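You operate a simulated robot arm through the tools that you are given. There is no shell and no other tool. Be economical: measure what you need, move in short steps, check, and stop when the job is done.

The job below is to be done with a simulated robot arm. You get a single attempt, and the scene is never put back.

JOB
Move the green pump to the full small jug and pump cup M6 to the 15 line.
Fine: stand the orange stopper on the cream ring; the cup stands ready beside the full jug; once filled, slide it about a hand's width toward the ring; the other cups stay.

The check looks at the end state, three seconds after you hand in, the way a careful person would. Anything else that was tipped, shoved, dropped, spilled or broken makes it a failure. A push-on lid holds only when it is set on centred and level and pressed home; a screw cap is set on level and turned clockwise until tight.

ROBOT AND FRAMES
A 7-joint arm with a two-finger gripper, hanging from a carriage that runs on a rail from [-5, -1683] to [2, 797] (x, y) and turns from -290 to 397 degrees about z. Base frame: it is fixed where the carriage stands at the start and does not move with it; the origin is on the floor, on the carriage's upright axis, x ahead of it, y to its left, z up. Lengths are in mm, angles in degrees, forces in N, time in s.
With the tool pointing down near the work surface it reaches from about 100 to 320 mm from the robot's upright axis, wherever it stands. Its first joint turns from -143.0 to 143.0 degrees. Places, roughly: cream ring [700, 800, 800]; cup [4000, 2000, 1000]; green pump head [700, 300, 1000]; neck of the full jug [700, 400, 900]. Payload 1.37 kg.
The TCP is the grasp point between the finger pads, 16 mm short of the fingertips. In the tool frame z runs along the fingers and y along their closing line. The gripper opens to 92 mm. The gripper's body begins 74 mm behind the TCP.
Orientation is that of the tool frame in the base frame, as a unit quaternion [w, x, y, z]. With the fingers straight down and closing along the base's y, the tool's x points along the base's -x, its y along +y and its z along -z.

CONTROLS
- The arm moves only by the tool arm_command. Its argument "motion" is a list that holds one entry, the list of rows, each a list of 7 numbers: the closure, from 0 (fully open) to 1 (shut), then the shift along the tool's x, y, z in mm, then the turn, a rotation vector about the tool's x, y, z in degrees. In form: [[[gripper, x, y, z, wx, wy, wz], ...]]. A call has 1 to 12 rows; each row shifts and turns the commanded pose from where the row before left it, along the tool's axes as they then stand. Rows are played at 5 a second. More than 50 mm and 8.6 degrees between two rows, or a gripper value outside its range, and nothing of the call is played. Where a pose cannot be reached the arm comes as near as it can. A force on the tool above 40 N (or 10 N above the force at the start of the call, whichever is more), or a blocked arm, ends the call early, and 0.2 s more pass. Each finger halts on what it meets, pressing with about 23 N; the grip force reading is that of the motor and also rises with nothing between the fingers. The clock runs only during rows and for 0.2 s after the last one: add rows that do not move to give the fingers time. It gives the time, the measured TCP pose, the force on the tool (base axes), the opening and the grip force at its end, in the units of the frame above (readings bear some noise), with the torque about the TCP (base axes, N m) and any sound that the robot's microphone picked up.
- Cameras (640 x 400 px; columns grow to the right, rows downward): "scene" is now at [253.5, 62.3, 1708.7]; the picture's right is [0.87, -0.49, 0.00], its down [-0.41, -0.74, -0.54] and it looks along [0.26, 0.47, -0.84] (base axes); focal length 282 px, centre (320, 200). "wrist" rides on the gripper at [71, 19, -111] in the tool frame; the picture's right is [-0.26, 0.96, 0.00], its down [-0.78, -0.21, -0.59] and it looks along [-0.57, -0.15, 0.81] (tool axes); focal length 280 px, centre (320, 200). There is no depth. A picture from a camera that has moved, and an enlarged one, comes with that camera's place and axes in the base frame and with its lens.
- capture(camera): a new picture of that camera. It takes no simulated time.
- lift_body(by): slides the trunk up (or, below 0, down) by that many mm; the arm and the scene camera ride with it, the base frame stays. It gives what a move gives, with no picture.
- roll_base(legs): drives the robot by 1 to 6 legs, each [ahead, left, turn to the left] in mm, mm and degrees, along the robot's own axes; the way and the turn of a leg run together, so that a leg with both is an arc; at most 1500 mm and 180 degrees a leg. The arm and the cameras ride along, it lands a little off, and it stops where it bumps. It keeps to its track: a leg is cut to what the track allows. It gives what a move gives.
- aim_head(pan, tilt): turns the head with the scene camera to pan (to the left, within 155 degrees either way) and tilt (down, from -29 to 69), counted from straight ahead of the robot. It gives what a move gives.
- enlarge(camera, box): a new picture of the part [left, top, right, bottom] of that camera's present view, enlarged. It takes no simulated time.
- job_done(): hands the job in; it is judged then, once.

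Work in short steps. Places have to be worked out from the pictures, the camera data and where the tool is seen: move nearer, look again, correct. Check each grasp and each placing, and mend what went wrong. You have 120 turns and 98 pictures in all, those below and enlarged ones among them. Open the gripper and draw the arm clear of the work before you hand the job in, unless the task says otherwise; then end with one line.

The tools are called after "Call:" as a command line: name --argument value ..., lists and objects as JSON in quotes. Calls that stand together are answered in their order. arm_command: Moves the arm, as the interface text tells. Its arguments: {"type":"object","properties":{"motion":{"type":"array","items":{"type":"array","items":{"type":"array","items":{"type":"number"}}}}},"required":["motion"]} The other tools are called the same way: lift_body (by) slides the trunk up or down; roll_base (legs) drives the base; aim_head (pan, tilt) turns the head that bears the scene camera; capture (camera) takes a picture; enlarge (camera, box) takes an enlarged picture of a part of a camera's view; job_done () hands the job in.

At the start:

```text
clock: 0.0
tcp_pos: [384.5, 543.9, 999.1]
tool_rot: [0.0, -0.001, 1.0, 0.001]
wrist_force: [-0.8, -0.1, -0.6]
moment: [-0.03, 0.01, 0.02]
finger_gap: 92.1
grip_force: 0.1
trunk travel left (down, up): [-450.0, 131.0]
robot x, y, heading: [0.4, 1.9, -0.2]
head pan, tilt: [60.7, 57.7]
```

scene: 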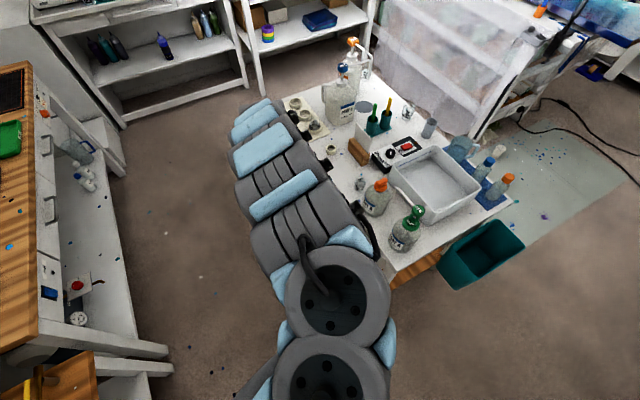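
wrist: 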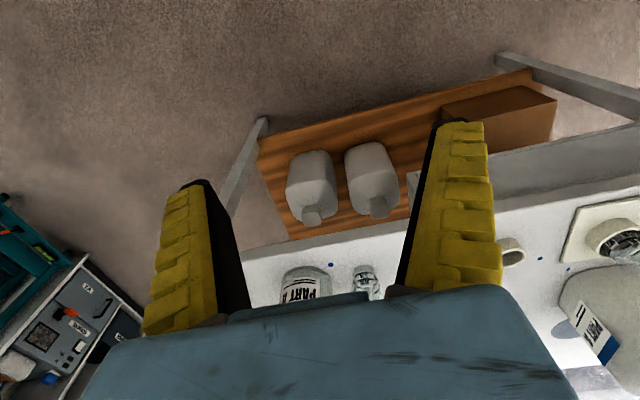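

The scene shows a table with a green-pump jug in front, an orange-stoppered jug behind it, and rings and cups further off. I'll enlarge the table area for detail.

Call:
enlarge --camera "scene" --box '[340, 140, 530, 260]'

Call:
enlarge --camera "scene" --box '[270, 30, 450, 145]'

```text
3.33 times, centred on (435, 200) of scene
camera zoom: at [253.5, 62.3, 1708.7], right [0.87, -0.49, 0.0], down [-0.41, -0.74, -0.54], along [0.26, 0.47, -0.84], focal length 939 px, centre (-63, 200)
```

zoom: 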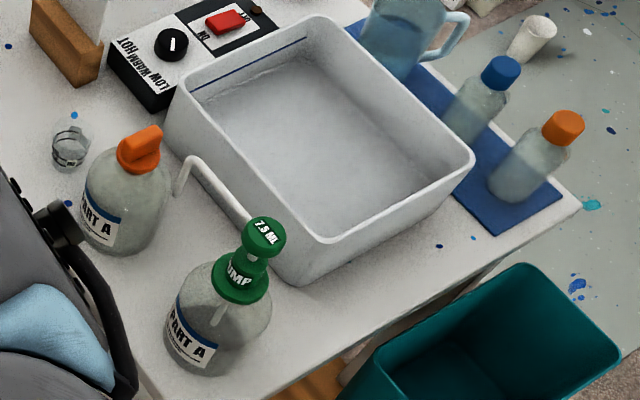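

```text
3.48 times, centred on (360, 88) of scene
camera zoom: at [253.5, 62.3, 1708.7], right [0.87, -0.49, 0.0], down [-0.41, -0.74, -0.54], along [0.26, 0.47, -0.84], focal length 980 px, centre (181, 591)
```

zoom: 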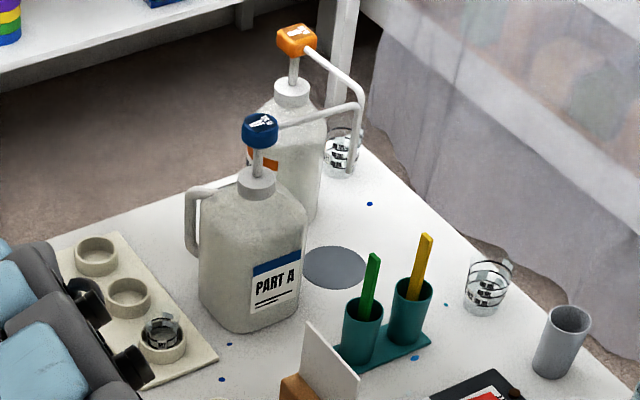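

The wrist camera (upside down) sees the small jug, a cup beside it and a separate ring. I'll enlarge the wrist view for those details.

Call:
enlarge --camera "wrist" --box '[260, 220, 420, 320]'

Call:
enlarge --camera "wrist" --box '[480, 190, 640, 290]'

```text
4.00 times, centred on (340, 270) of wrist
camera zoom: at [312.9, 562.6, 1110.7], right [0.26, 0.96, 0.0], down [0.78, -0.21, 0.59], along [0.57, -0.15, -0.81], focal length 1122 px, centre (240, -80)
```

zoom: 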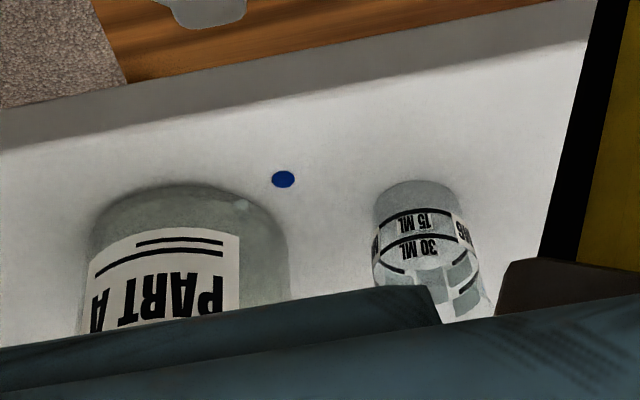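

```text
4.00 times, centred on (560, 240) of wrist
camera zoom: at [312.9, 562.6, 1110.7], right [0.26, 0.96, 0.0], down [0.78, -0.21, 0.59], along [0.57, -0.15, -0.81], focal length 1122 px, centre (-640, 40)
```

zoom: 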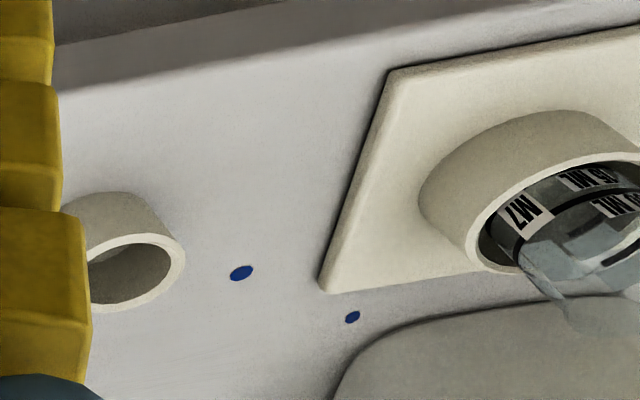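

Table is at about z=790; M6 seems near (710,541), the stand-alone ring near (696,759), the orange jug near (710,450). I'll test the arm's reach by moving toward x=520.

Call:
arm_command --motion '[[[0, -45, 0, 0, 0, 0, 0], [0, -45, 0, 0, 0, 0, 0], [0, -45, 0, 0, 0, 0, 0], [0, 0, 0, 0, 0, 0, 0]]]'

Call:
capture --camera "scene"

Call:
capture --camera "wrist"

```text
clock: 1.0
tcp_pos: [520.2, 542.2, 998.9]
tool_rot: [0.0, 0.0, 1.0, 0.0]
wrist_force: [-0.2, -0.5, -0.8]
moment: [0.0, 0.0, 0.0]
finger_gap: 92.1
grip_force: 0.1
trunk travel left (down, up): [-450.0, 131.0]
robot x, y, heading: [4.4, -0.4, 0.2]
head pan, tilt: [60.7, 57.7]
```

```text
91 pictures are left
camera scene: at [253.6, 62.3, 1708.8], right [0.87, -0.49, 0.0], down [-0.41, -0.74, -0.54], along [0.26, 0.47, -0.84], focal length 282 px, centre (320, 200)
```

scene: 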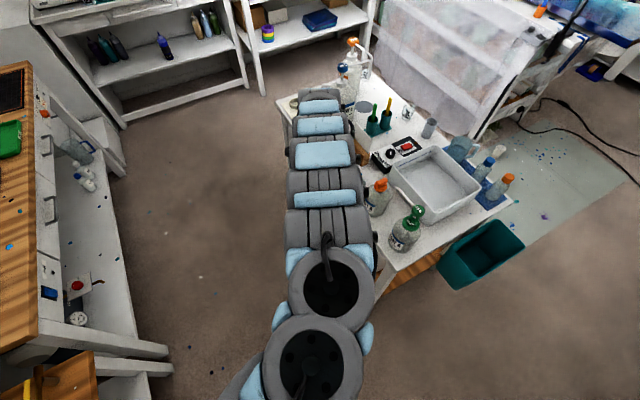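

```text
90 pictures are left
camera wrist: at [448.8, 562.7, 1109.8], right [0.26, 0.97, 0.0], down [0.78, -0.21, 0.59], along [0.57, -0.15, -0.81], focal length 280 px, centre (320, 200)
```

wrist: 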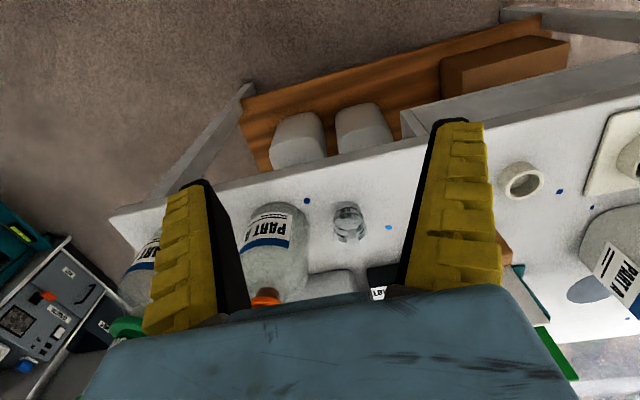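

Reach works fine. I move toward y≈455 at x≈590 a little higher to inspect the stopper.

Call:
arm_command --motion '[[[0, -10, -40, -15, 0, 0, 0], [0, -30, -45, -15, 0, 0, 0], [0, -30, 0, -10, 0, 0, 0], [0, 0, 0, 0, 0, 0, 0]]]'

Call:
capture --camera "wrist"

Call:
enlarge --camera "scene" --box '[340, 140, 530, 260]'

```text
refused: row 2 steps farther than a row can; nothing moved
```

```text
89 pictures are left
camera wrist: at [448.8, 562.7, 1109.8], right [0.26, 0.97, 0.0], down [0.78, -0.21, 0.59], along [0.57, -0.15, -0.81], focal length 280 px, centre (320, 200)
```

wrist: 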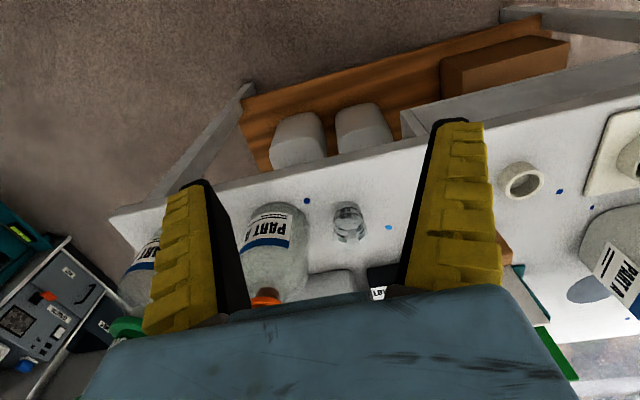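

```text
3.33 times, centred on (435, 200) of scene
camera zoom: at [253.6, 62.3, 1708.8], right [0.87, -0.49, 0.0], down [-0.41, -0.74, -0.54], along [0.26, 0.47, -0.84], focal length 939 px, centre (-63, 200)
```

zoom: 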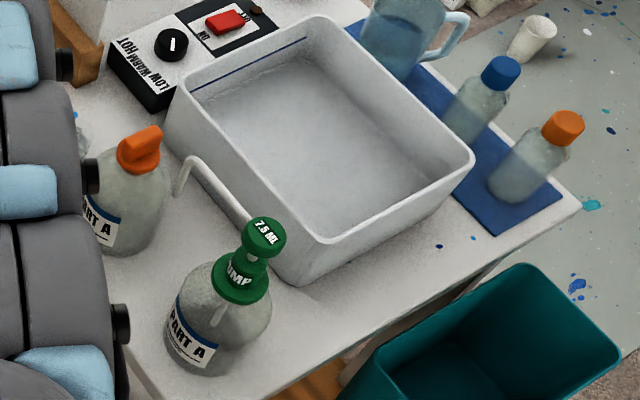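

The step was too long by a hair; I redo it with shorter rows.

Call:
arm_command --motion '[[[0, -10, -35, -15, 0, 0, 0], [0, -25, -35, -15, 0, 0, 0], [0, -35, -20, -10, 0, 0, 0], [0, 0, 0, 0, 0, 0, 0]]]'

Call:
capture --camera "wrist"

```text
clock: 2.0
tcp_pos: [590.1, 452.7, 1040.6]
tool_rot: [0.001, -0.001, 1.0, 0.0]
wrist_force: [-0.3, 0.4, -0.4]
moment: [-0.01, -0.03, -0.02]
finger_gap: 91.7
grip_force: 0.1
trunk travel left (down, up): [-450.0, 131.0]
robot x, y, heading: [-3.3, 1.5, 0.1]
head pan, tilt: [60.7, 57.7]
```

```text
87 pictures are left
camera wrist: at [518.8, 472.6, 1150.9], right [0.26, 0.97, 0.0], down [0.78, -0.21, 0.59], along [0.57, -0.15, -0.81], focal length 280 px, centre (320, 200)
```

wrist: 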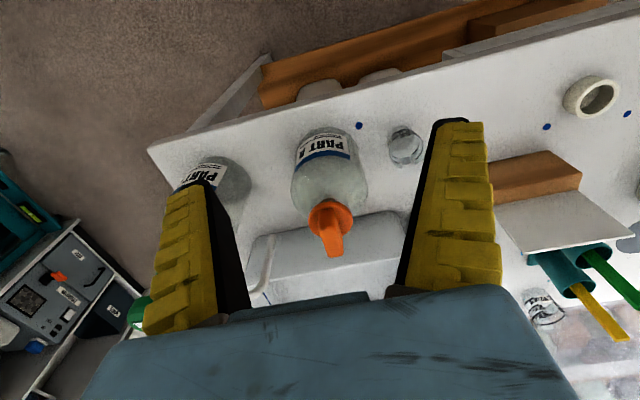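

Call:
enlarge --camera "wrist" --box '[260, 120, 420, 270]'

```text
2.67 times, centred on (340, 195) of wrist
camera zoom: at [518.8, 472.6, 1150.9], right [0.26, 0.97, 0.0], down [0.78, -0.21, 0.59], along [0.57, -0.15, -0.81], focal length 748 px, centre (267, 213)
```

zoom: 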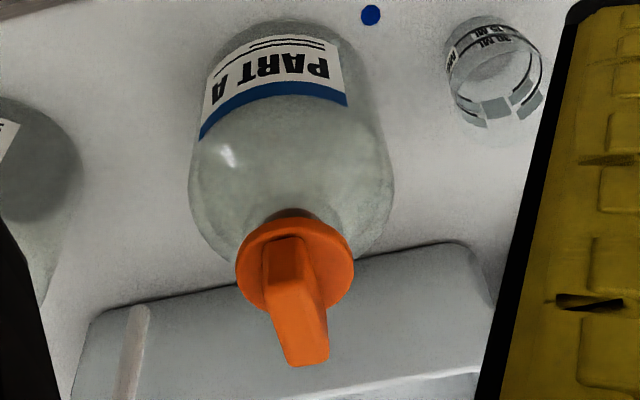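

The stopper tab triangulates to about (694,439), top z≈980, flange ≈938, its flat lying along x, so closing along y suits it. I move above it and look before descending.

Call:
arm_command --motion '[[[0, -40, -5, 0, 0, 0, 0], [0, -40, -5, 0, 0, 0, 0], [0, -23, -4, 0, 0, 0, 0], [0, 0, 0, 0, 0, 0, 0]]]'

Call:
capture --camera "wrist"

Call:
enlarge --camera "scene" --box '[300, 140, 490, 260]'

```text
clock: 3.0
tcp_pos: [681.7, 440.3, 1039.5]
tool_rot: [0.0, 0.0, 1.0, 0.0]
wrist_force: [-0.6, -0.3, -0.3]
moment: [0.03, 0.0, 0.0]
finger_gap: 91.8
grip_force: 0.0
out of reach, approached as far as the arm can: row 3
trunk travel left (down, up): [-450.0, 131.0]
robot x, y, heading: [-0.8, -1.0, 0.1]
head pan, tilt: [60.7, 57.7]
```

```text
85 pictures are left
camera wrist: at [609.8, 460.3, 1150.8], right [0.26, 0.96, 0.0], down [0.78, -0.21, 0.59], along [0.57, -0.16, -0.81], focal length 280 px, centre (320, 200)
```

wrist: 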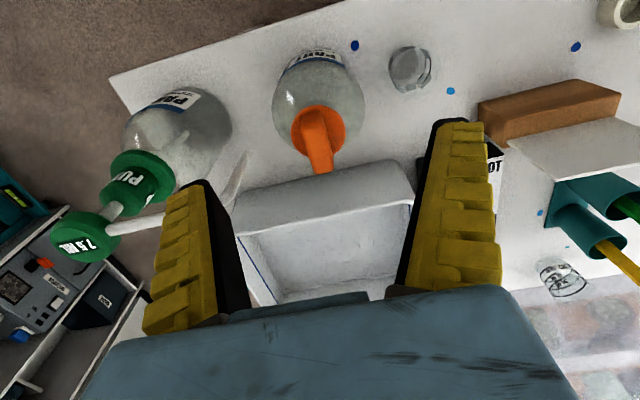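

```text
3.33 times, centred on (395, 200) of scene
camera zoom: at [253.6, 62.3, 1708.8], right [0.87, -0.49, 0.0], down [-0.41, -0.74, -0.54], along [0.26, 0.47, -0.84], focal length 939 px, centre (70, 200)
```

zoom: 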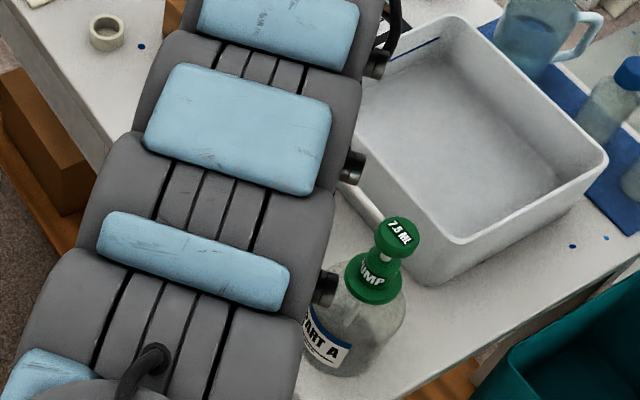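

Reach tops out near x=680 from here, so the carriage must come along the rail. Pump head is at about (691,280) top 1024, collar z≈945, with its nozzle about 97 mm to +y. I retract the arm, then drive left about 300.

Call:
arm_command --motion '[[[0, 40, 0, -10, 0, 0, 0], [0, 40, -20, -10, 0, 0, 0], [0, 30, -35, 0, 0, 0, 0], [0, 0, -40, 0, 0, 0, 0], [0, 0, -40, 0, 0, 0, 0], [0, 0, 0, 0, 0, 0, 0]]]'

Call:
roll_base --legs '[[0, 330, 0]]'

Call:
capture --camera "scene"

Call:
capture --camera "wrist"

```text
clock: 4.4
tcp_pos: [621.0, 351.4, 1049.6]
tool_rot: [0.0, 0.0, 1.0, -0.001]
wrist_force: [0.3, 0.2, 0.6]
moment: [0.0, 0.04, -0.02]
finger_gap: 91.6
grip_force: 0.1
out of reach, approached as far as the arm can: row 3, 4, 5
trunk travel left (down, up): [-450.0, 131.0]
robot x, y, heading: [-0.9, -1.8, -0.1]
head pan, tilt: [60.7, 57.7]
```

```text
clock: 6.6
tcp_pos: [623.2, 682.4, 1051.8]
tool_rot: [0.0, 0.003, 1.0, -0.001]
wrist_force: [-0.3, 1.2, 0.5]
moment: [-0.01, -0.03, 0.0]
finger_gap: 91.9
grip_force: 0.1
trunk travel left (down, up): [-450.0, 131.0]
robot x, y, heading: [3.4, 333.3, -0.5]
head pan, tilt: [60.7, 57.7]
```

```text
83 pictures are left
camera scene: at [254.6, 393.8, 1708.7], right [0.87, -0.49, 0.0], down [-0.42, -0.74, -0.54], along [0.26, 0.47, -0.84], focal length 282 px, centre (320, 200)
```

scene: 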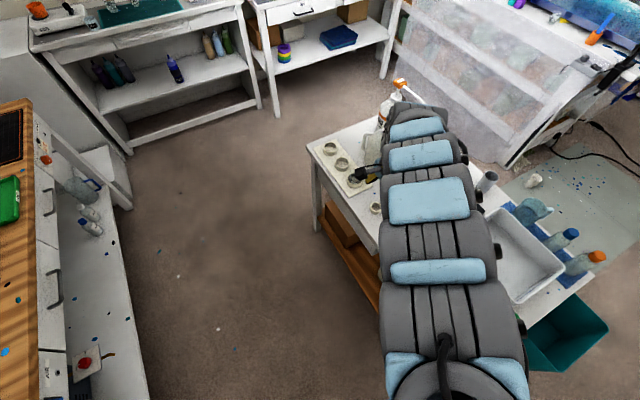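

```text
82 pictures are left
camera wrist: at [551.7, 703.2, 1162.1], right [0.27, 0.96, 0.0], down [0.78, -0.21, 0.59], along [0.57, -0.16, -0.81], focal length 280 px, centre (320, 200)
```

wrist: 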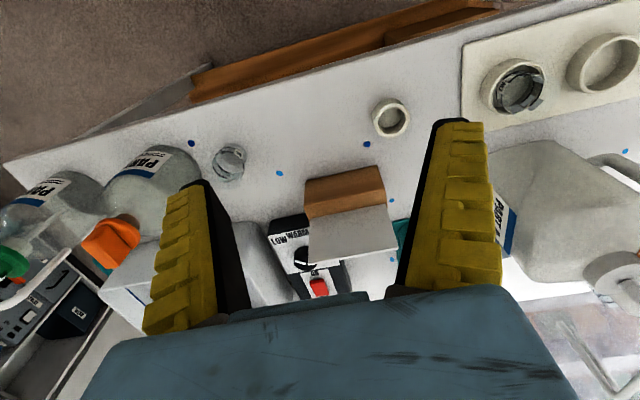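

Carriage moved 331. Now I move the tool across toward the stopper at z≈1050, at x≈650, which clears everything.

Call:
arm_command --motion '[[[0, -10, -45, 0, 0, 0, 0], [0, -10, -45, 0, 0, 0, 0], [0, -10, -45, 0, 0, 0, 0], [0, 0, -45, 0, 0, 0, 0], [0, 0, -45, 0, 0, 0, 0], [0, 0, -18, 0, 0, 0, 0], [0, 0, 0, 0, 0, 0, 0]]]'

Call:
capture --camera "wrist"

Call:
capture --camera "scene"

```text
clock: 8.2
tcp_pos: [710.5, 463.8, 1031.4]
tool_rot: [-0.003, 0.001, 1.0, -0.001]
wrist_force: [-0.1, -0.1, 0.0]
moment: [-0.02, 0.01, 0.0]
finger_gap: 92.1
grip_force: 0.1
out of reach, approached as far as the arm can: row 1, 2, 3, 4, 5, 6
trunk travel left (down, up): [-450.0, 131.0]
robot x, y, heading: [4.7, 331.5, -0.2]
head pan, tilt: [60.7, 57.7]
```

```text
81 pictures are left
camera wrist: at [640.0, 483.9, 1142.6], right [0.26, 0.96, 0.0], down [0.78, -0.21, 0.59], along [0.56, -0.16, -0.81], focal length 280 px, centre (320, 200)
```

wrist: 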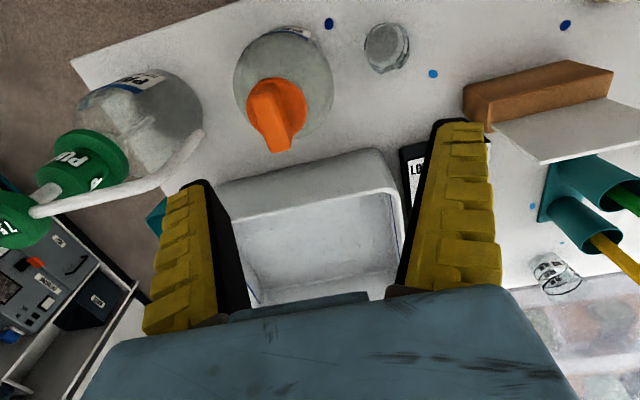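

```text
80 pictures are left
camera scene: at [254.6, 393.8, 1708.8], right [0.87, -0.49, 0.0], down [-0.42, -0.74, -0.54], along [0.26, 0.47, -0.84], focal length 282 px, centre (320, 200)
```

scene: 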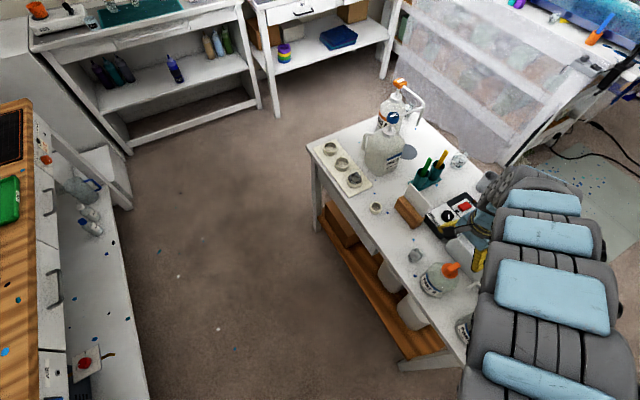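

The arm's workable band is a thin shell, so height changes should come from the trunk. Stopper refined at about (695,437). I lower the trunk 35 and then align.

Call:
lift_body --by -35

Call:
arm_command --motion '[[[0, 8, -13, 0, 0, 0, 0], [0, 8, -13, 0, 0, 0, 0], [0, 0, 0, 0, 0, 0, 0]]]'

Call:
capture --camera "wrist"

Call:
enlarge --camera "scene" --box '[360, 200, 540, 340]'

```text
clock: 9.0
tcp_pos: [711.7, 463.5, 997.3]
tool_rot: [-0.002, 0.002, 1.0, -0.001]
wrist_force: [0.0, -0.4, 0.9]
moment: [0.01, 0.03, -0.01]
finger_gap: 91.6
grip_force: 0.0
trunk travel left (down, up): [-415.0, 166.0]
robot x, y, heading: [-1.6, 332.3, -0.4]
head pan, tilt: [60.7, 57.7]
```

```text
clock: 9.8
tcp_pos: [712.7, 440.3, 989.6]
tool_rot: [-0.004, 0.001, 1.0, -0.002]
wrist_force: [-0.4, 0.5, -0.7]
moment: [-0.01, -0.02, 0.01]
finger_gap: 91.8
grip_force: 0.1
out of reach, approached as far as the arm can: row 1, 2
trunk travel left (down, up): [-415.0, 166.0]
robot x, y, heading: [2.5, 330.8, -0.3]
head pan, tilt: [60.7, 57.7]
```

```text
79 pictures are left
camera wrist: at [641.7, 461.4, 1101.5], right [0.26, 0.96, -0.01], down [0.78, -0.21, 0.58], along [0.56, -0.16, -0.81], focal length 280 px, centre (320, 200)
```

wrist: 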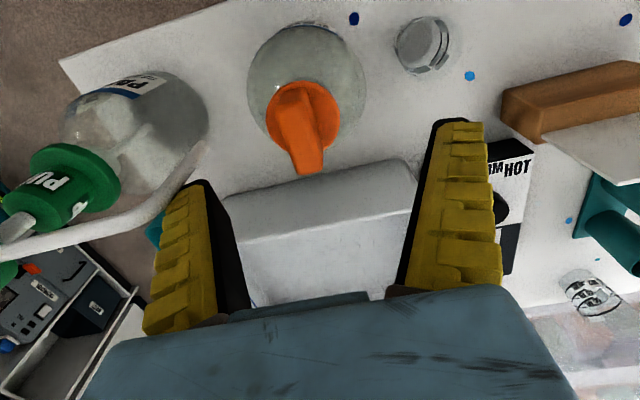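

```text
2.86 times, centred on (450, 270) of scene
camera zoom: at [254.6, 393.8, 1673.7], right [0.87, -0.49, 0.0], down [-0.42, -0.74, -0.54], along [0.26, 0.47, -0.84], focal length 805 px, centre (-51, 0)
```

zoom: 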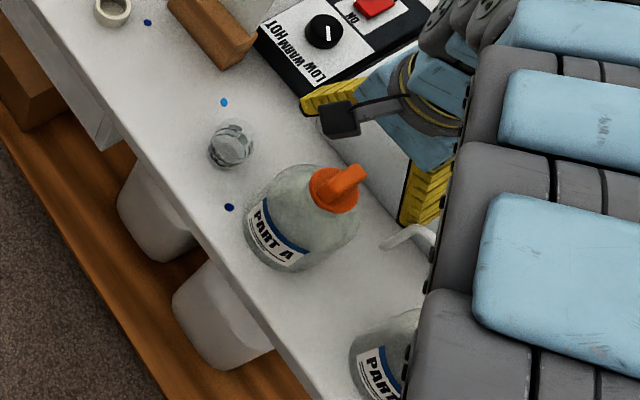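

Alignment needs about 18 mm further back in x; y is good. I lower the trunk 20 then shift x and settle.

Call:
lift_body --by -22

Call:
arm_command --motion '[[[0, 9, -1, 0, 0, 0, 0], [0, 9, -1, 0, 0, 0, 0], [0, 0, 0, 0, 0, 0, 0]]]'

Call:
capture --camera "wrist"

```text
clock: 10.5
tcp_pos: [712.3, 441.6, 967.6]
tool_rot: [-0.004, 0.002, 1.0, -0.001]
wrist_force: [-0.4, 0.8, -0.5]
moment: [0.02, 0.04, 0.02]
finger_gap: 91.6
grip_force: 0.1
trunk travel left (down, up): [-393.0, 188.0]
robot x, y, heading: [2.3, 332.3, -0.1]
head pan, tilt: [60.7, 57.7]
```

```text
clock: 11.3
tcp_pos: [711.9, 440.6, 968.2]
tool_rot: [-0.004, 0.002, 1.0, -0.002]
wrist_force: [0.1, -0.2, -0.7]
moment: [-0.02, 0.02, -0.02]
finger_gap: 91.9
grip_force: 0.1
out of reach, approached as far as the arm can: row 1, 2
trunk travel left (down, up): [-393.0, 188.0]
robot x, y, heading: [1.3, 335.2, -0.2]
head pan, tilt: [60.7, 57.7]
```

```text
77 pictures are left
camera wrist: at [641.8, 461.7, 1079.6], right [0.27, 0.96, -0.01], down [0.78, -0.21, 0.58], along [0.56, -0.16, -0.81], focal length 280 px, centre (320, 200)
```

wrist: 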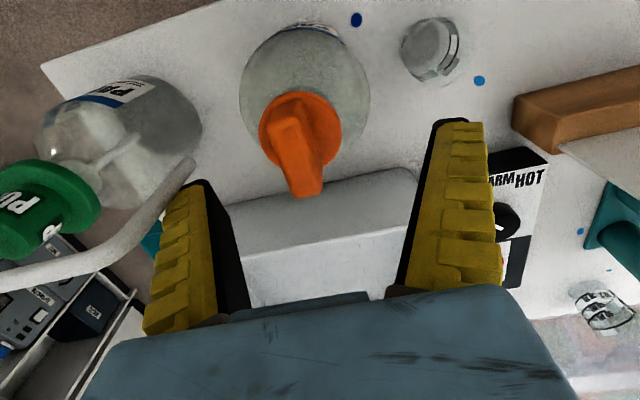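

The arm is pinned at an inner limit around r≈718 from the carriage axis, so the carriage should be further away in y. I raise the trunk, swing the arm +y, then drive the carriage right by the same amount.

Call:
lift_body --by 65

Call:
arm_command --motion '[[[0, 0, 45, 0, 0, 0, 0], [0, 0, 45, 0, 0, 0, 0], [0, 0, 45, 0, 0, 0, 0], [0, 0, 45, 0, 0, 0, 0], [0, 0, 0, 0, 0, 0, 0]]]'

```text
clock: 12.3
tcp_pos: [713.5, 442.5, 1033.7]
tool_rot: [-0.005, 0.002, 1.0, -0.002]
wrist_force: [0.8, 0.1, 0.0]
moment: [0.0, 0.01, 0.02]
finger_gap: 91.7
grip_force: 0.0
trunk travel left (down, up): [-458.0, 123.0]
robot x, y, heading: [-1.2, 331.4, -0.0]
head pan, tilt: [60.7, 57.7]
```

```text
clock: 13.5
tcp_pos: [712.3, 622.3, 1031.5]
tool_rot: [-0.005, 0.002, 1.0, -0.002]
wrist_force: [-0.6, 0.2, 0.2]
moment: [0.0, -0.02, -0.03]
finger_gap: 91.9
grip_force: 0.0
trunk travel left (down, up): [-458.0, 123.0]
robot x, y, heading: [0.6, 328.5, -0.1]
head pan, tilt: [60.7, 57.7]
```

Good. Now drive the carriage right 178; the fingers pass above the stopper (top ≈980) at 1015.

Call:
roll_base --legs '[[0, -178, 0]]'

Call:
lift_body --by -40

Call:
arm_command --motion '[[[0, 9, 0, 0, 0, 0, 0], [0, 9, 0, 0, 0, 0, 0], [0, 0, 0, 0, 0, 0, 0]]]'

Call:
capture --camera "wrist"

```text
clock: 15.0
tcp_pos: [711.5, 444.1, 1032.4]
tool_rot: [-0.005, 0.002, 1.0, -0.002]
wrist_force: [-1.6, -0.1, -0.1]
moment: [0.02, -0.01, -0.02]
finger_gap: 92.0
grip_force: 0.0
trunk travel left (down, up): [-458.0, 123.0]
robot x, y, heading: [-0.3, 157.5, 0.2]
head pan, tilt: [60.7, 57.7]
```

```text
clock: 15.8
tcp_pos: [712.3, 442.7, 991.4]
tool_rot: [-0.004, 0.001, 1.0, -0.002]
wrist_force: [-0.9, 0.6, 0.7]
moment: [-0.06, -0.01, 0.01]
finger_gap: 92.0
grip_force: 0.1
trunk travel left (down, up): [-418.0, 163.0]
robot x, y, heading: [-0.4, 154.5, -0.3]
head pan, tilt: [60.7, 57.7]
```

```text
clock: 16.6
tcp_pos: [694.2, 443.4, 993.0]
tool_rot: [-0.004, 0.002, 1.0, -0.001]
wrist_force: [0.1, 0.4, 0.5]
moment: [0.0, 0.0, 0.01]
finger_gap: 92.0
grip_force: 0.1
trunk travel left (down, up): [-418.0, 163.0]
robot x, y, heading: [3.1, 156.8, -0.1]
head pan, tilt: [60.7, 57.7]
```

```text
76 pictures are left
camera wrist: at [623.4, 463.8, 1103.9], right [0.27, 0.96, -0.01], down [0.78, -0.21, 0.58], along [0.56, -0.16, -0.81], focal length 280 px, centre (320, 200)
```

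wrist: 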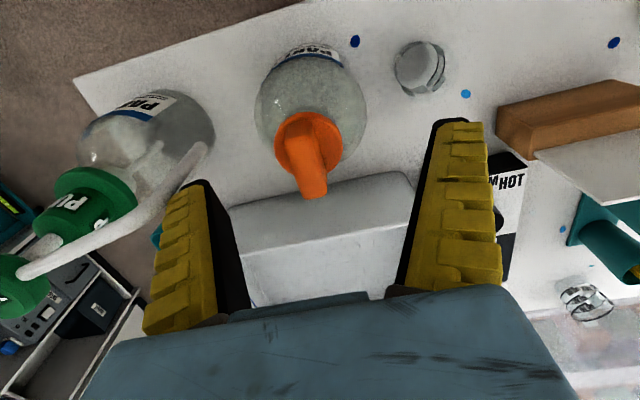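

The bar of the stopper is 40 mm long along x, centred about (687,436), top z≈976. I lower the trunk and centre on it, watching force.

Call:
arm_command --motion '[[[0, 6, -7, 0, 0, 0, 0], [0, 0, 0, 10, 0, 0, 0], [0, 0, 0, 12, 0, 0, 0], [0, 0, 0, 0, 0, 0, 0]]]'

Call:
arm_command --motion '[[[0.5, 0, 0, 0, 0, 0, 0], [0.8, 0, 0, 0, 0, 0, 0], [1, 0, 0, 0, 0, 0, 0], [1, 0, 0, 0, 0, 0, 0], [1, 0, 0, 0, 0, 0, 0]]]'

Call:
capture --camera "wrist"

```text
clock: 17.6
tcp_pos: [688.5, 438.0, 970.5]
tool_rot: [-0.004, 0.002, 1.0, -0.001]
wrist_force: [-0.2, -0.4, 0.1]
moment: [0.0, 0.02, 0.01]
finger_gap: 91.7
grip_force: 0.0
trunk travel left (down, up): [-418.0, 163.0]
robot x, y, heading: [2.0, 153.1, -0.3]
head pan, tilt: [60.7, 57.7]
```

```text
clock: 18.8
tcp_pos: [687.2, 435.9, 970.5]
tool_rot: [-0.004, 0.002, 1.0, -0.002]
wrist_force: [-3.0, -2.5, 8.8]
moment: [0.01, -0.02, 0.0]
finger_gap: 10.3
grip_force: 23.6
trunk travel left (down, up): [-418.0, 163.0]
robot x, y, heading: [4.2, 152.7, -0.5]
head pan, tilt: [60.7, 57.7]
```

```text
75 pictures are left
camera wrist: at [617.6, 456.6, 1082.0], right [0.27, 0.96, -0.01], down [0.78, -0.21, 0.58], along [0.56, -0.16, -0.81], focal length 280 px, centre (320, 200)
```

wrist: 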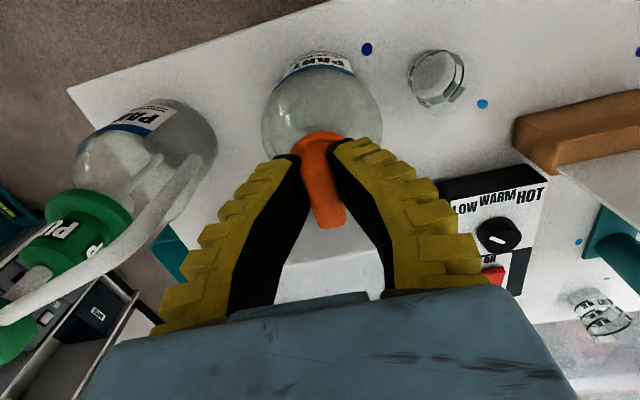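

Gripped at 10 mm gap. I try a gentle straight pull up to see whether it's push-in.

Call:
arm_command --motion '[[[1, 0, 0, -3, 0, 0, 0], [1, 0, 0, -3, 0, 0, 0], [1, 0, 0, -4, 0, 0, 0], [1, 0, 0, 0, 0, 0, 0]]]'

Call:
enlarge --camera "wrist" --box '[240, 80, 400, 240]'

```text
clock: 19.8
tcp_pos: [687.1, 437.3, 981.8]
tool_rot: [-0.004, 0.002, 1.0, -0.001]
wrist_force: [0.3, -0.6, -0.9]
moment: [0.01, 0.01, 0.0]
finger_gap: 7.4
grip_force: 22.7
trunk travel left (down, up): [-418.0, 163.0]
robot x, y, heading: [-0.7, 151.4, -0.2]
head pan, tilt: [60.7, 57.7]
```

```text
2.50 times, centred on (320, 160) of wrist
camera zoom: at [617.8, 456.7, 1091.7], right [0.26, 0.96, 0.0], down [0.78, -0.21, 0.58], along [0.56, -0.16, -0.81], focal length 701 px, centre (320, 300)
```

zoom: 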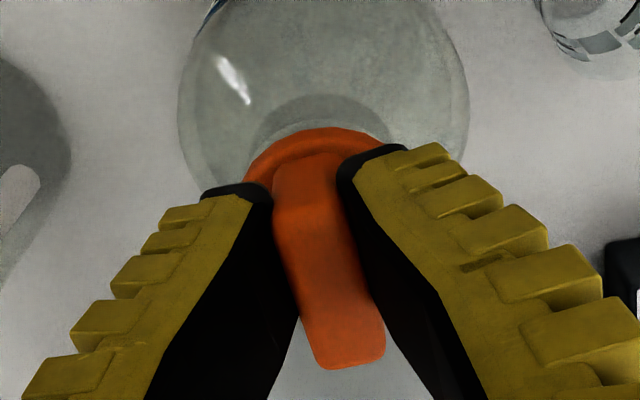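

The stopper moves with the gripper without resistance. I lift further with the trunk and check.

Call:
lift_body --by 70

Call:
capture --camera "wrist"

Call:
enlarge --camera "scene" --box '[280, 80, 520, 240]'

```text
clock: 20.9
tcp_pos: [688.4, 437.0, 1049.5]
tool_rot: [-0.005, 0.002, 1.0, -0.001]
wrist_force: [0.3, -0.3, 0.1]
moment: [-0.03, -0.03, 0.03]
finger_gap: 7.3
grip_force: 22.9
trunk travel left (down, up): [-488.0, 93.0]
robot x, y, heading: [1.0, 154.7, -0.1]
head pan, tilt: [60.7, 57.7]
```

```text
73 pictures are left
camera wrist: at [617.7, 456.6, 1161.5], right [0.27, 0.96, -0.01], down [0.78, -0.21, 0.58], along [0.56, -0.16, -0.81], focal length 280 px, centre (320, 200)
```

wrist: 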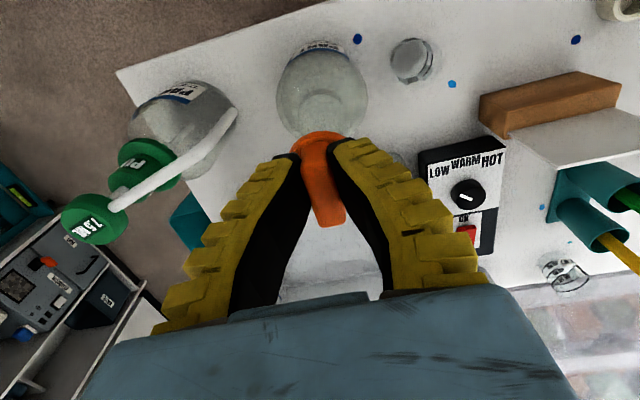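

```text
2.50 times, centred on (400, 160) of scene
camera zoom: at [254.1, 215.6, 1746.7], right [0.87, -0.49, 0.0], down [-0.42, -0.74, -0.54], along [0.26, 0.47, -0.84], focal length 704 px, centre (120, 300)
```

zoom: 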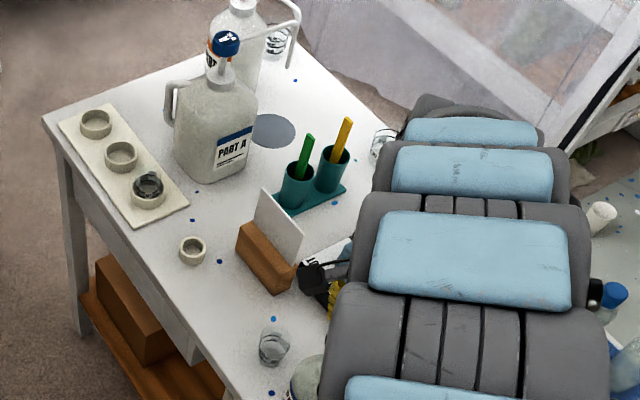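

Stopper is free, with the jug mouth open below. The ring averages to (696,758). I carry it there with the carriage at this height.

Call:
roll_base --legs '[[0, 321, 0]]'

Call:
capture --camera "wrist"

Call:
capture --camera "scene"

```text
clock: 23.1
tcp_pos: [690.1, 757.2, 1051.0]
tool_rot: [-0.004, 0.003, 1.0, -0.001]
wrist_force: [0.0, -0.6, 0.4]
moment: [0.0, 0.0, 0.0]
finger_gap: 7.4
grip_force: 22.9
trunk travel left (down, up): [-488.0, 93.0]
robot x, y, heading: [-0.6, 474.8, -0.5]
head pan, tilt: [60.7, 57.7]
```

```text
71 pictures are left
camera wrist: at [619.2, 777.4, 1161.6], right [0.27, 0.96, -0.01], down [0.78, -0.21, 0.58], along [0.56, -0.16, -0.81], focal length 280 px, centre (320, 200)
```

wrist: 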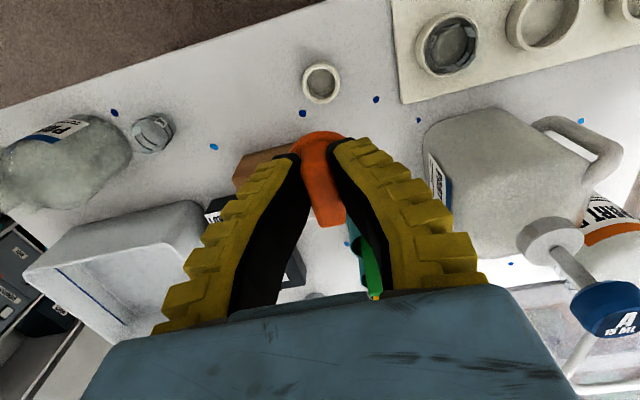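

```text
70 pictures are left
camera scene: at [255.1, 537.0, 1746.7], right [0.87, -0.49, 0.0], down [-0.42, -0.73, -0.54], along [0.26, 0.47, -0.84], focal length 282 px, centre (320, 200)
```

scene: 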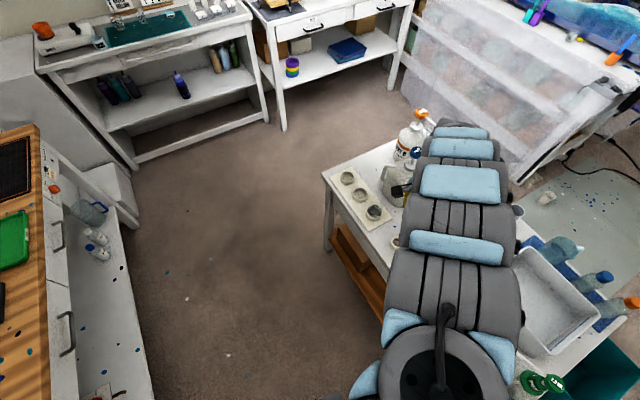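

Ring centre from this view: about (696,755). I adjust x +6.5, y −2 and lower with the trunk to look closer.

Call:
arm_command --motion '[[[1, -6.5, -2, 0, 0, 0, 0], [1, 0, 0, 0, 0, 0, 0]]]'

Call:
lift_body --by -140

Call:
capture --camera "wrist"

Call:
enlarge --camera "scene" --box '[300, 140, 500, 260]'

```text
clock: 23.7
tcp_pos: [696.3, 754.7, 1050.7]
tool_rot: [-0.004, 0.003, 1.0, -0.001]
wrist_force: [-1.1, 0.2, 0.1]
moment: [0.01, -0.03, 0.01]
finger_gap: 7.5
grip_force: 23.2
trunk travel left (down, up): [-488.0, 93.0]
robot x, y, heading: [4.4, 473.7, -0.3]
head pan, tilt: [60.7, 57.7]
```

```text
clock: 25.3
tcp_pos: [696.0, 755.0, 910.7]
tool_rot: [-0.004, 0.002, 1.0, -0.002]
wrist_force: [-0.2, 0.1, 0.3]
moment: [-0.03, 0.0, -0.05]
finger_gap: 7.2
grip_force: 23.3
trunk travel left (down, up): [-348.0, 233.0]
robot x, y, heading: [4.0, 475.4, -0.3]
head pan, tilt: [60.7, 57.7]
```

```text
69 pictures are left
camera wrist: at [625.7, 775.4, 1021.7], right [0.27, 0.96, -0.01], down [0.78, -0.21, 0.58], along [0.56, -0.16, -0.81], focal length 280 px, centre (320, 200)
```

wrist: 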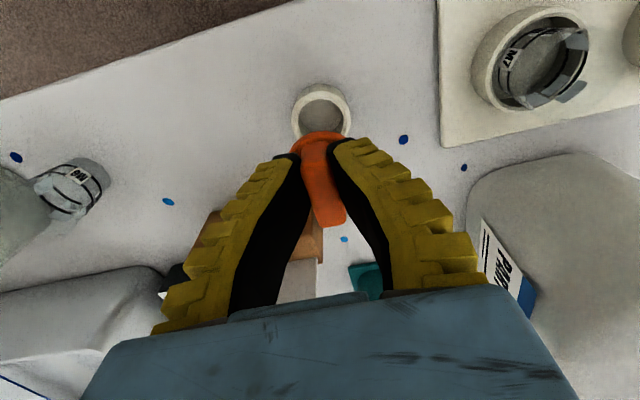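

```text
3.20 times, centred on (400, 200) of scene
camera zoom: at [255.2, 537.0, 1606.8], right [0.87, -0.49, 0.0], down [-0.42, -0.73, -0.54], along [0.26, 0.47, -0.84], focal length 902 px, centre (64, 200)
```

zoom: 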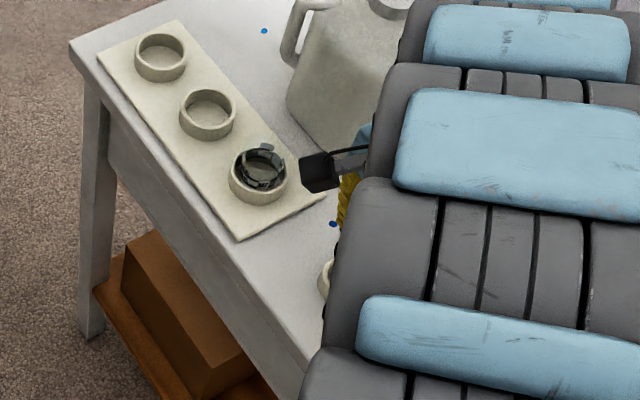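

M6 is confirmed on the cup beside the small jug. The ring is roughly beneath (694,755); I lower to ~880 and look again.

Call:
lift_body --by -28

Call:
enlarge --camera "wrist" --box '[240, 60, 400, 240]'

```text
clock: 26.1
tcp_pos: [696.9, 755.5, 883.6]
tool_rot: [-0.004, 0.003, 1.0, -0.001]
wrist_force: [0.7, -0.2, -0.8]
moment: [0.01, -0.02, -0.01]
finger_gap: 7.4
grip_force: 22.7
trunk travel left (down, up): [-320.0, 261.0]
robot x, y, heading: [2.7, 476.5, -0.6]
head pan, tilt: [60.7, 57.7]
```

```text
2.22 times, centred on (320, 150) of wrist
camera zoom: at [625.8, 775.4, 993.7], right [0.27, 0.96, -0.01], down [0.78, -0.21, 0.58], along [0.56, -0.16, -0.81], focal length 623 px, centre (320, 311)
```

zoom: 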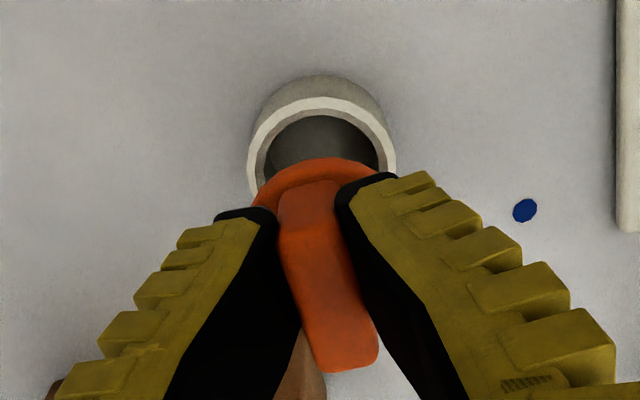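

Ring is centred under the stopper (697,755). I lower in small steps watching force.

Call:
lift_body --by -18

Call:
arm_command --motion '[[[1, 0, 0, 2, 0, 0, 0], [1, 0, 0, 2, 0, 0, 0], [1, 0, 0, 2, 0, 0, 0], [1, 0, 0, 2, 0, 0, 0], [1, 0, 0, 2, 0, 0, 0], [1, 0, 0, 0, 0, 0, 0]]]'

Call:
enlarge --camera "wrist" --box '[240, 60, 400, 240]'

```text
clock: 26.7
tcp_pos: [697.0, 755.4, 865.3]
tool_rot: [-0.004, 0.003, 1.0, -0.002]
wrist_force: [-0.9, -1.5, 11.9]
moment: [0.0, -0.16, 0.02]
finger_gap: 12.5
grip_force: 22.4
trunk travel left (down, up): [-302.0, 279.0]
robot x, y, heading: [3.6, 477.6, -0.2]
head pan, tilt: [60.7, 57.7]
```

```text
clock: 27.9
tcp_pos: [699.3, 756.0, 859.5]
tool_rot: [-0.001, 0.003, 1.0, -0.001]
wrist_force: [-7.8, -2.9, 29.0]
moment: [-0.01, 0.02, 0.0]
finger_gap: 16.9
grip_force: 22.8
trunk travel left (down, up): [-302.0, 279.0]
robot x, y, heading: [1.2, 472.0, -0.5]
head pan, tilt: [60.7, 57.7]
stopped in row 5: the force on the tool passed its limit at 42 N (the readings are from after the stop); the commanded pose is now the measured one
```

```text
2.22 times, centred on (320, 150) of wrist
camera zoom: at [628.1, 776.2, 969.9], right [0.27, 0.96, 0.0], down [0.78, -0.21, 0.59], along [0.56, -0.16, -0.81], focal length 623 px, centre (320, 311)
```

zoom: 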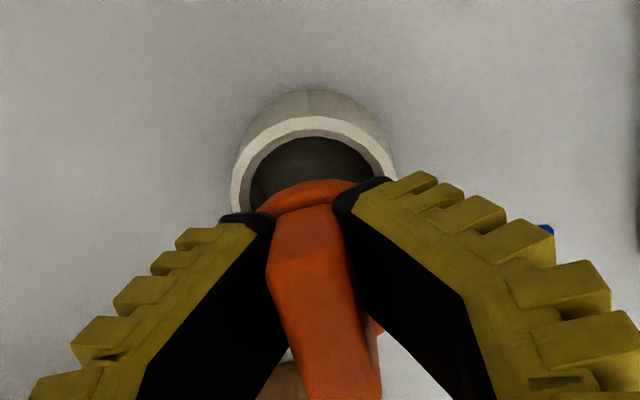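

The plug caught on the rim rather than entering. I back up and inspect how the stopper sits in the grip.

Call:
lift_body --by 40

Call:
enlarge --camera "wrist" --box '[220, 60, 420, 240]'

Call:
aim_head --pan 45 --tilt 50

Call:
capture --camera "scene"

```text
clock: 28.7
tcp_pos: [696.4, 755.5, 895.3]
tool_rot: [-0.004, 0.002, 1.0, -0.001]
wrist_force: [-0.5, 0.2, -0.7]
moment: [-0.02, 0.01, 0.04]
finger_gap: 7.2
grip_force: 23.0
trunk travel left (down, up): [-342.0, 239.0]
robot x, y, heading: [2.4, 477.2, -0.1]
head pan, tilt: [60.7, 57.7]
```

```text
2.22 times, centred on (320, 150) of wrist
camera zoom: at [625.6, 775.6, 1007.1], right [0.27, 0.96, -0.01], down [0.78, -0.21, 0.58], along [0.56, -0.16, -0.81], focal length 623 px, centre (320, 311)
```

zoom: 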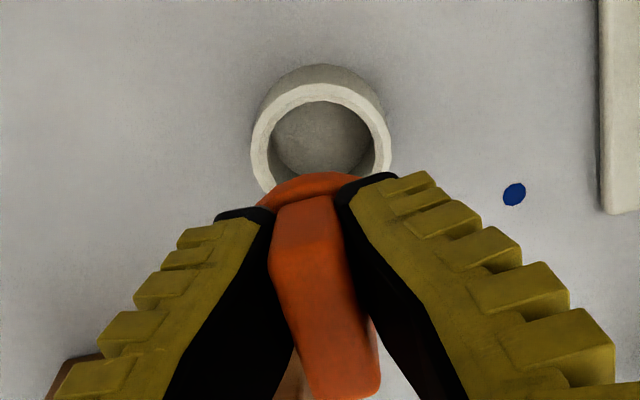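

```text
clock: 29.5
tcp_pos: [697.0, 754.6, 896.4]
tool_rot: [-0.004, 0.003, 1.0, -0.002]
wrist_force: [-0.7, 0.5, 0.3]
moment: [0.03, -0.01, -0.02]
finger_gap: 7.3
grip_force: 23.1
trunk travel left (down, up): [-342.0, 239.0]
robot x, y, heading: [1.6, 475.9, -0.1]
head pan, tilt: [45.0, 50.0]
```

```text
64 pictures are left
camera scene: at [275.6, 530.9, 1610.5], right [0.7, -0.71, 0.0], down [-0.54, -0.54, -0.64], along [0.46, 0.45, -0.77], focal length 282 px, centre (320, 200)
```

scene: 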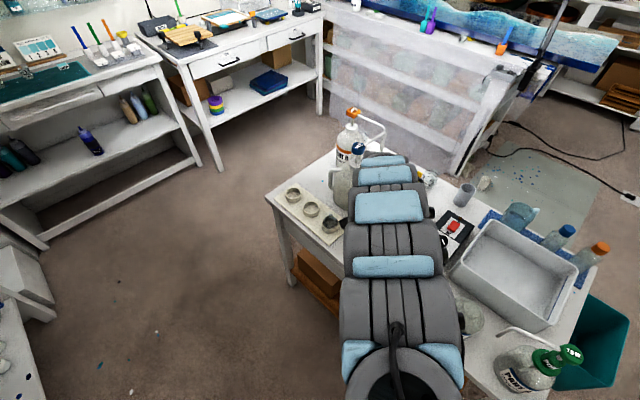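

The contact moment shows the plug caught the rim on the +x side; ring centre now reads about (694,755.5). I shift 4 mm back in x and descend again.

Call:
arm_command --motion '[[[1, 4, 0.5, 0, 0, 0, 0], [1, 0, 0, 0, 0, 0, 0]]]'

Call:
lift_body --by -26

Call:
arm_command --motion '[[[1, 0, 0, 2, 0, 0, 0], [1, 0, 0, 2, 0, 0, 0], [1, 0, 0, 2, 0, 0, 0], [1, 0, 0, 2, 0, 0, 0], [1, 0, 0, 0, 0, 0, 0]]]'

Call:
enlarge --camera "wrist" --box '[220, 60, 420, 240]'

```text
clock: 30.1
tcp_pos: [692.7, 756.7, 896.3]
tool_rot: [-0.004, 0.003, 1.0, 0.0]
wrist_force: [-0.3, 0.1, 0.1]
moment: [0.01, -0.01, -0.01]
finger_gap: 7.3
grip_force: 23.0
trunk travel left (down, up): [-342.0, 239.0]
robot x, y, heading: [3.3, 478.4, -0.6]
head pan, tilt: [45.0, 50.0]
```

```text
clock: 30.8
tcp_pos: [693.5, 756.8, 870.1]
tool_rot: [-0.003, 0.002, 1.0, -0.001]
wrist_force: [-0.5, 0.0, 0.3]
moment: [0.01, 0.01, -0.02]
finger_gap: 7.1
grip_force: 23.2
trunk travel left (down, up): [-316.0, 265.0]
robot x, y, heading: [4.7, 475.2, -0.3]
head pan, tilt: [45.0, 50.0]
```

```text
clock: 32.0
tcp_pos: [692.3, 754.7, 862.4]
tool_rot: [-0.003, 0.002, 1.0, -0.002]
wrist_force: [-0.4, -0.1, -0.3]
moment: [0.01, 0.0, 0.01]
finger_gap: 7.3
grip_force: 22.8
trunk travel left (down, up): [-316.0, 265.0]
robot x, y, heading: [3.3, 475.0, -0.0]
head pan, tilt: [45.0, 50.0]
```

```text
2.22 times, centred on (320, 150) of wrist
camera zoom: at [621.8, 775.9, 973.2], right [0.27, 0.96, 0.0], down [0.78, -0.21, 0.58], along [0.56, -0.16, -0.81], focal length 623 px, centre (320, 311)
```

zoom: 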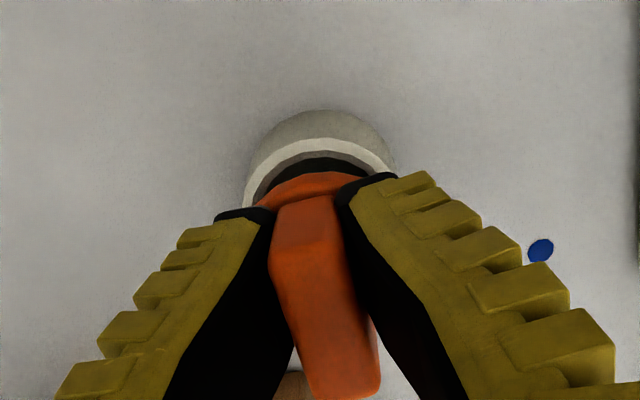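

No contact yet and the flange now covers the ring. I continue down in small force-watched steps.

Call:
arm_command --motion '[[[1, 0, 0, 2, 0, 0, 0], [1, 0, 0, 2, 0, 0, 0], [1, 0, 0, 2, 0, 0, 0], [1, 0, 0, 2, 0, 0, 0], [1, 0, 0, 2, 0, 0, 0], [1, 0, 0, 0, 0, 0, 0]]]'

Call:
enlarge --camera "wrist" --box '[220, 60, 420, 240]'

```text
clock: 33.4
tcp_pos: [691.9, 755.0, 851.7]
tool_rot: [-0.005, 0.002, 1.0, -0.002]
wrist_force: [-0.6, -0.8, -0.3]
moment: [0.05, 0.05, 0.04]
finger_gap: 7.2
grip_force: 22.6
trunk travel left (down, up): [-316.0, 265.0]
robot x, y, heading: [4.0, 477.7, -0.6]
head pan, tilt: [45.0, 50.0]
```

```text
2.22 times, centred on (320, 150) of wrist
camera zoom: at [621.4, 775.9, 962.8], right [0.27, 0.96, -0.01], down [0.78, -0.21, 0.58], along [0.56, -0.16, -0.81], focal length 623 px, centre (320, 311)
```

zoom: 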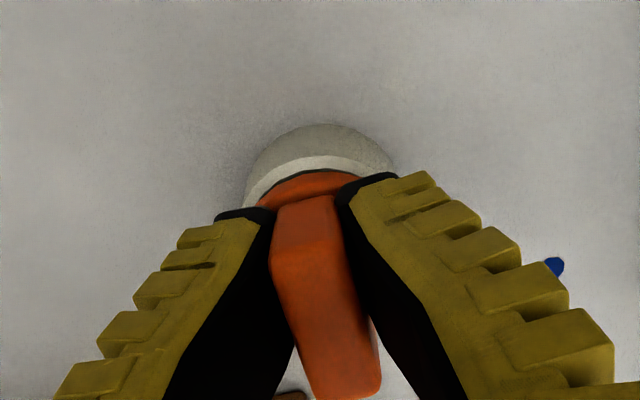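

Plug is inside the ring. I keep lowering until the flange seats.

Call:
arm_command --motion '[[[1, 0, 0, 2, 0, 0, 0], [1, 0, 0, 2, 0, 0, 0], [1, 0, 0, 2, 0, 0, 0], [1, 0, 0, 2, 0, 0, 0], [1, 0, 0, 2, 0, 0, 0], [1, 0, 0, 0, 0, 0, 0]]]'

Call:
enlarge --camera "wrist" --box '[220, 60, 420, 240]'

```text
clock: 34.8
tcp_pos: [692.7, 755.1, 841.5]
tool_rot: [-0.004, 0.003, 1.0, -0.002]
wrist_force: [-15.2, -5.1, 26.9]
moment: [0.02, 0.49, -0.03]
finger_gap: 13.8
grip_force: 22.7
trunk travel left (down, up): [-316.0, 265.0]
robot x, y, heading: [0.2, 476.8, -0.2]
head pan, tilt: [45.0, 50.0]
```

```text
2.22 times, centred on (320, 150) of wrist
camera zoom: at [621.8, 776.3, 953.8], right [0.27, 0.96, 0.0], down [0.78, -0.21, 0.58], along [0.56, -0.16, -0.81], focal length 623 px, centre (320, 311)
```

zoom: 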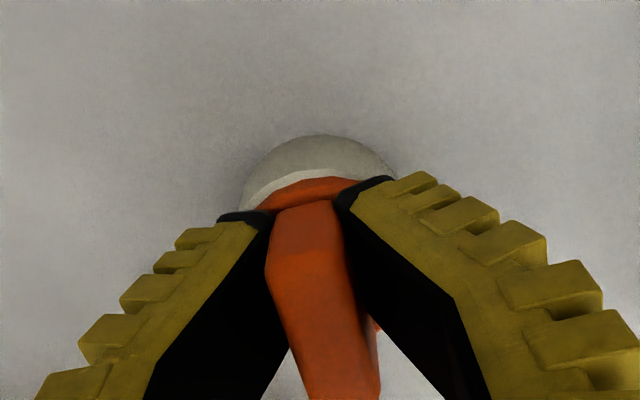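

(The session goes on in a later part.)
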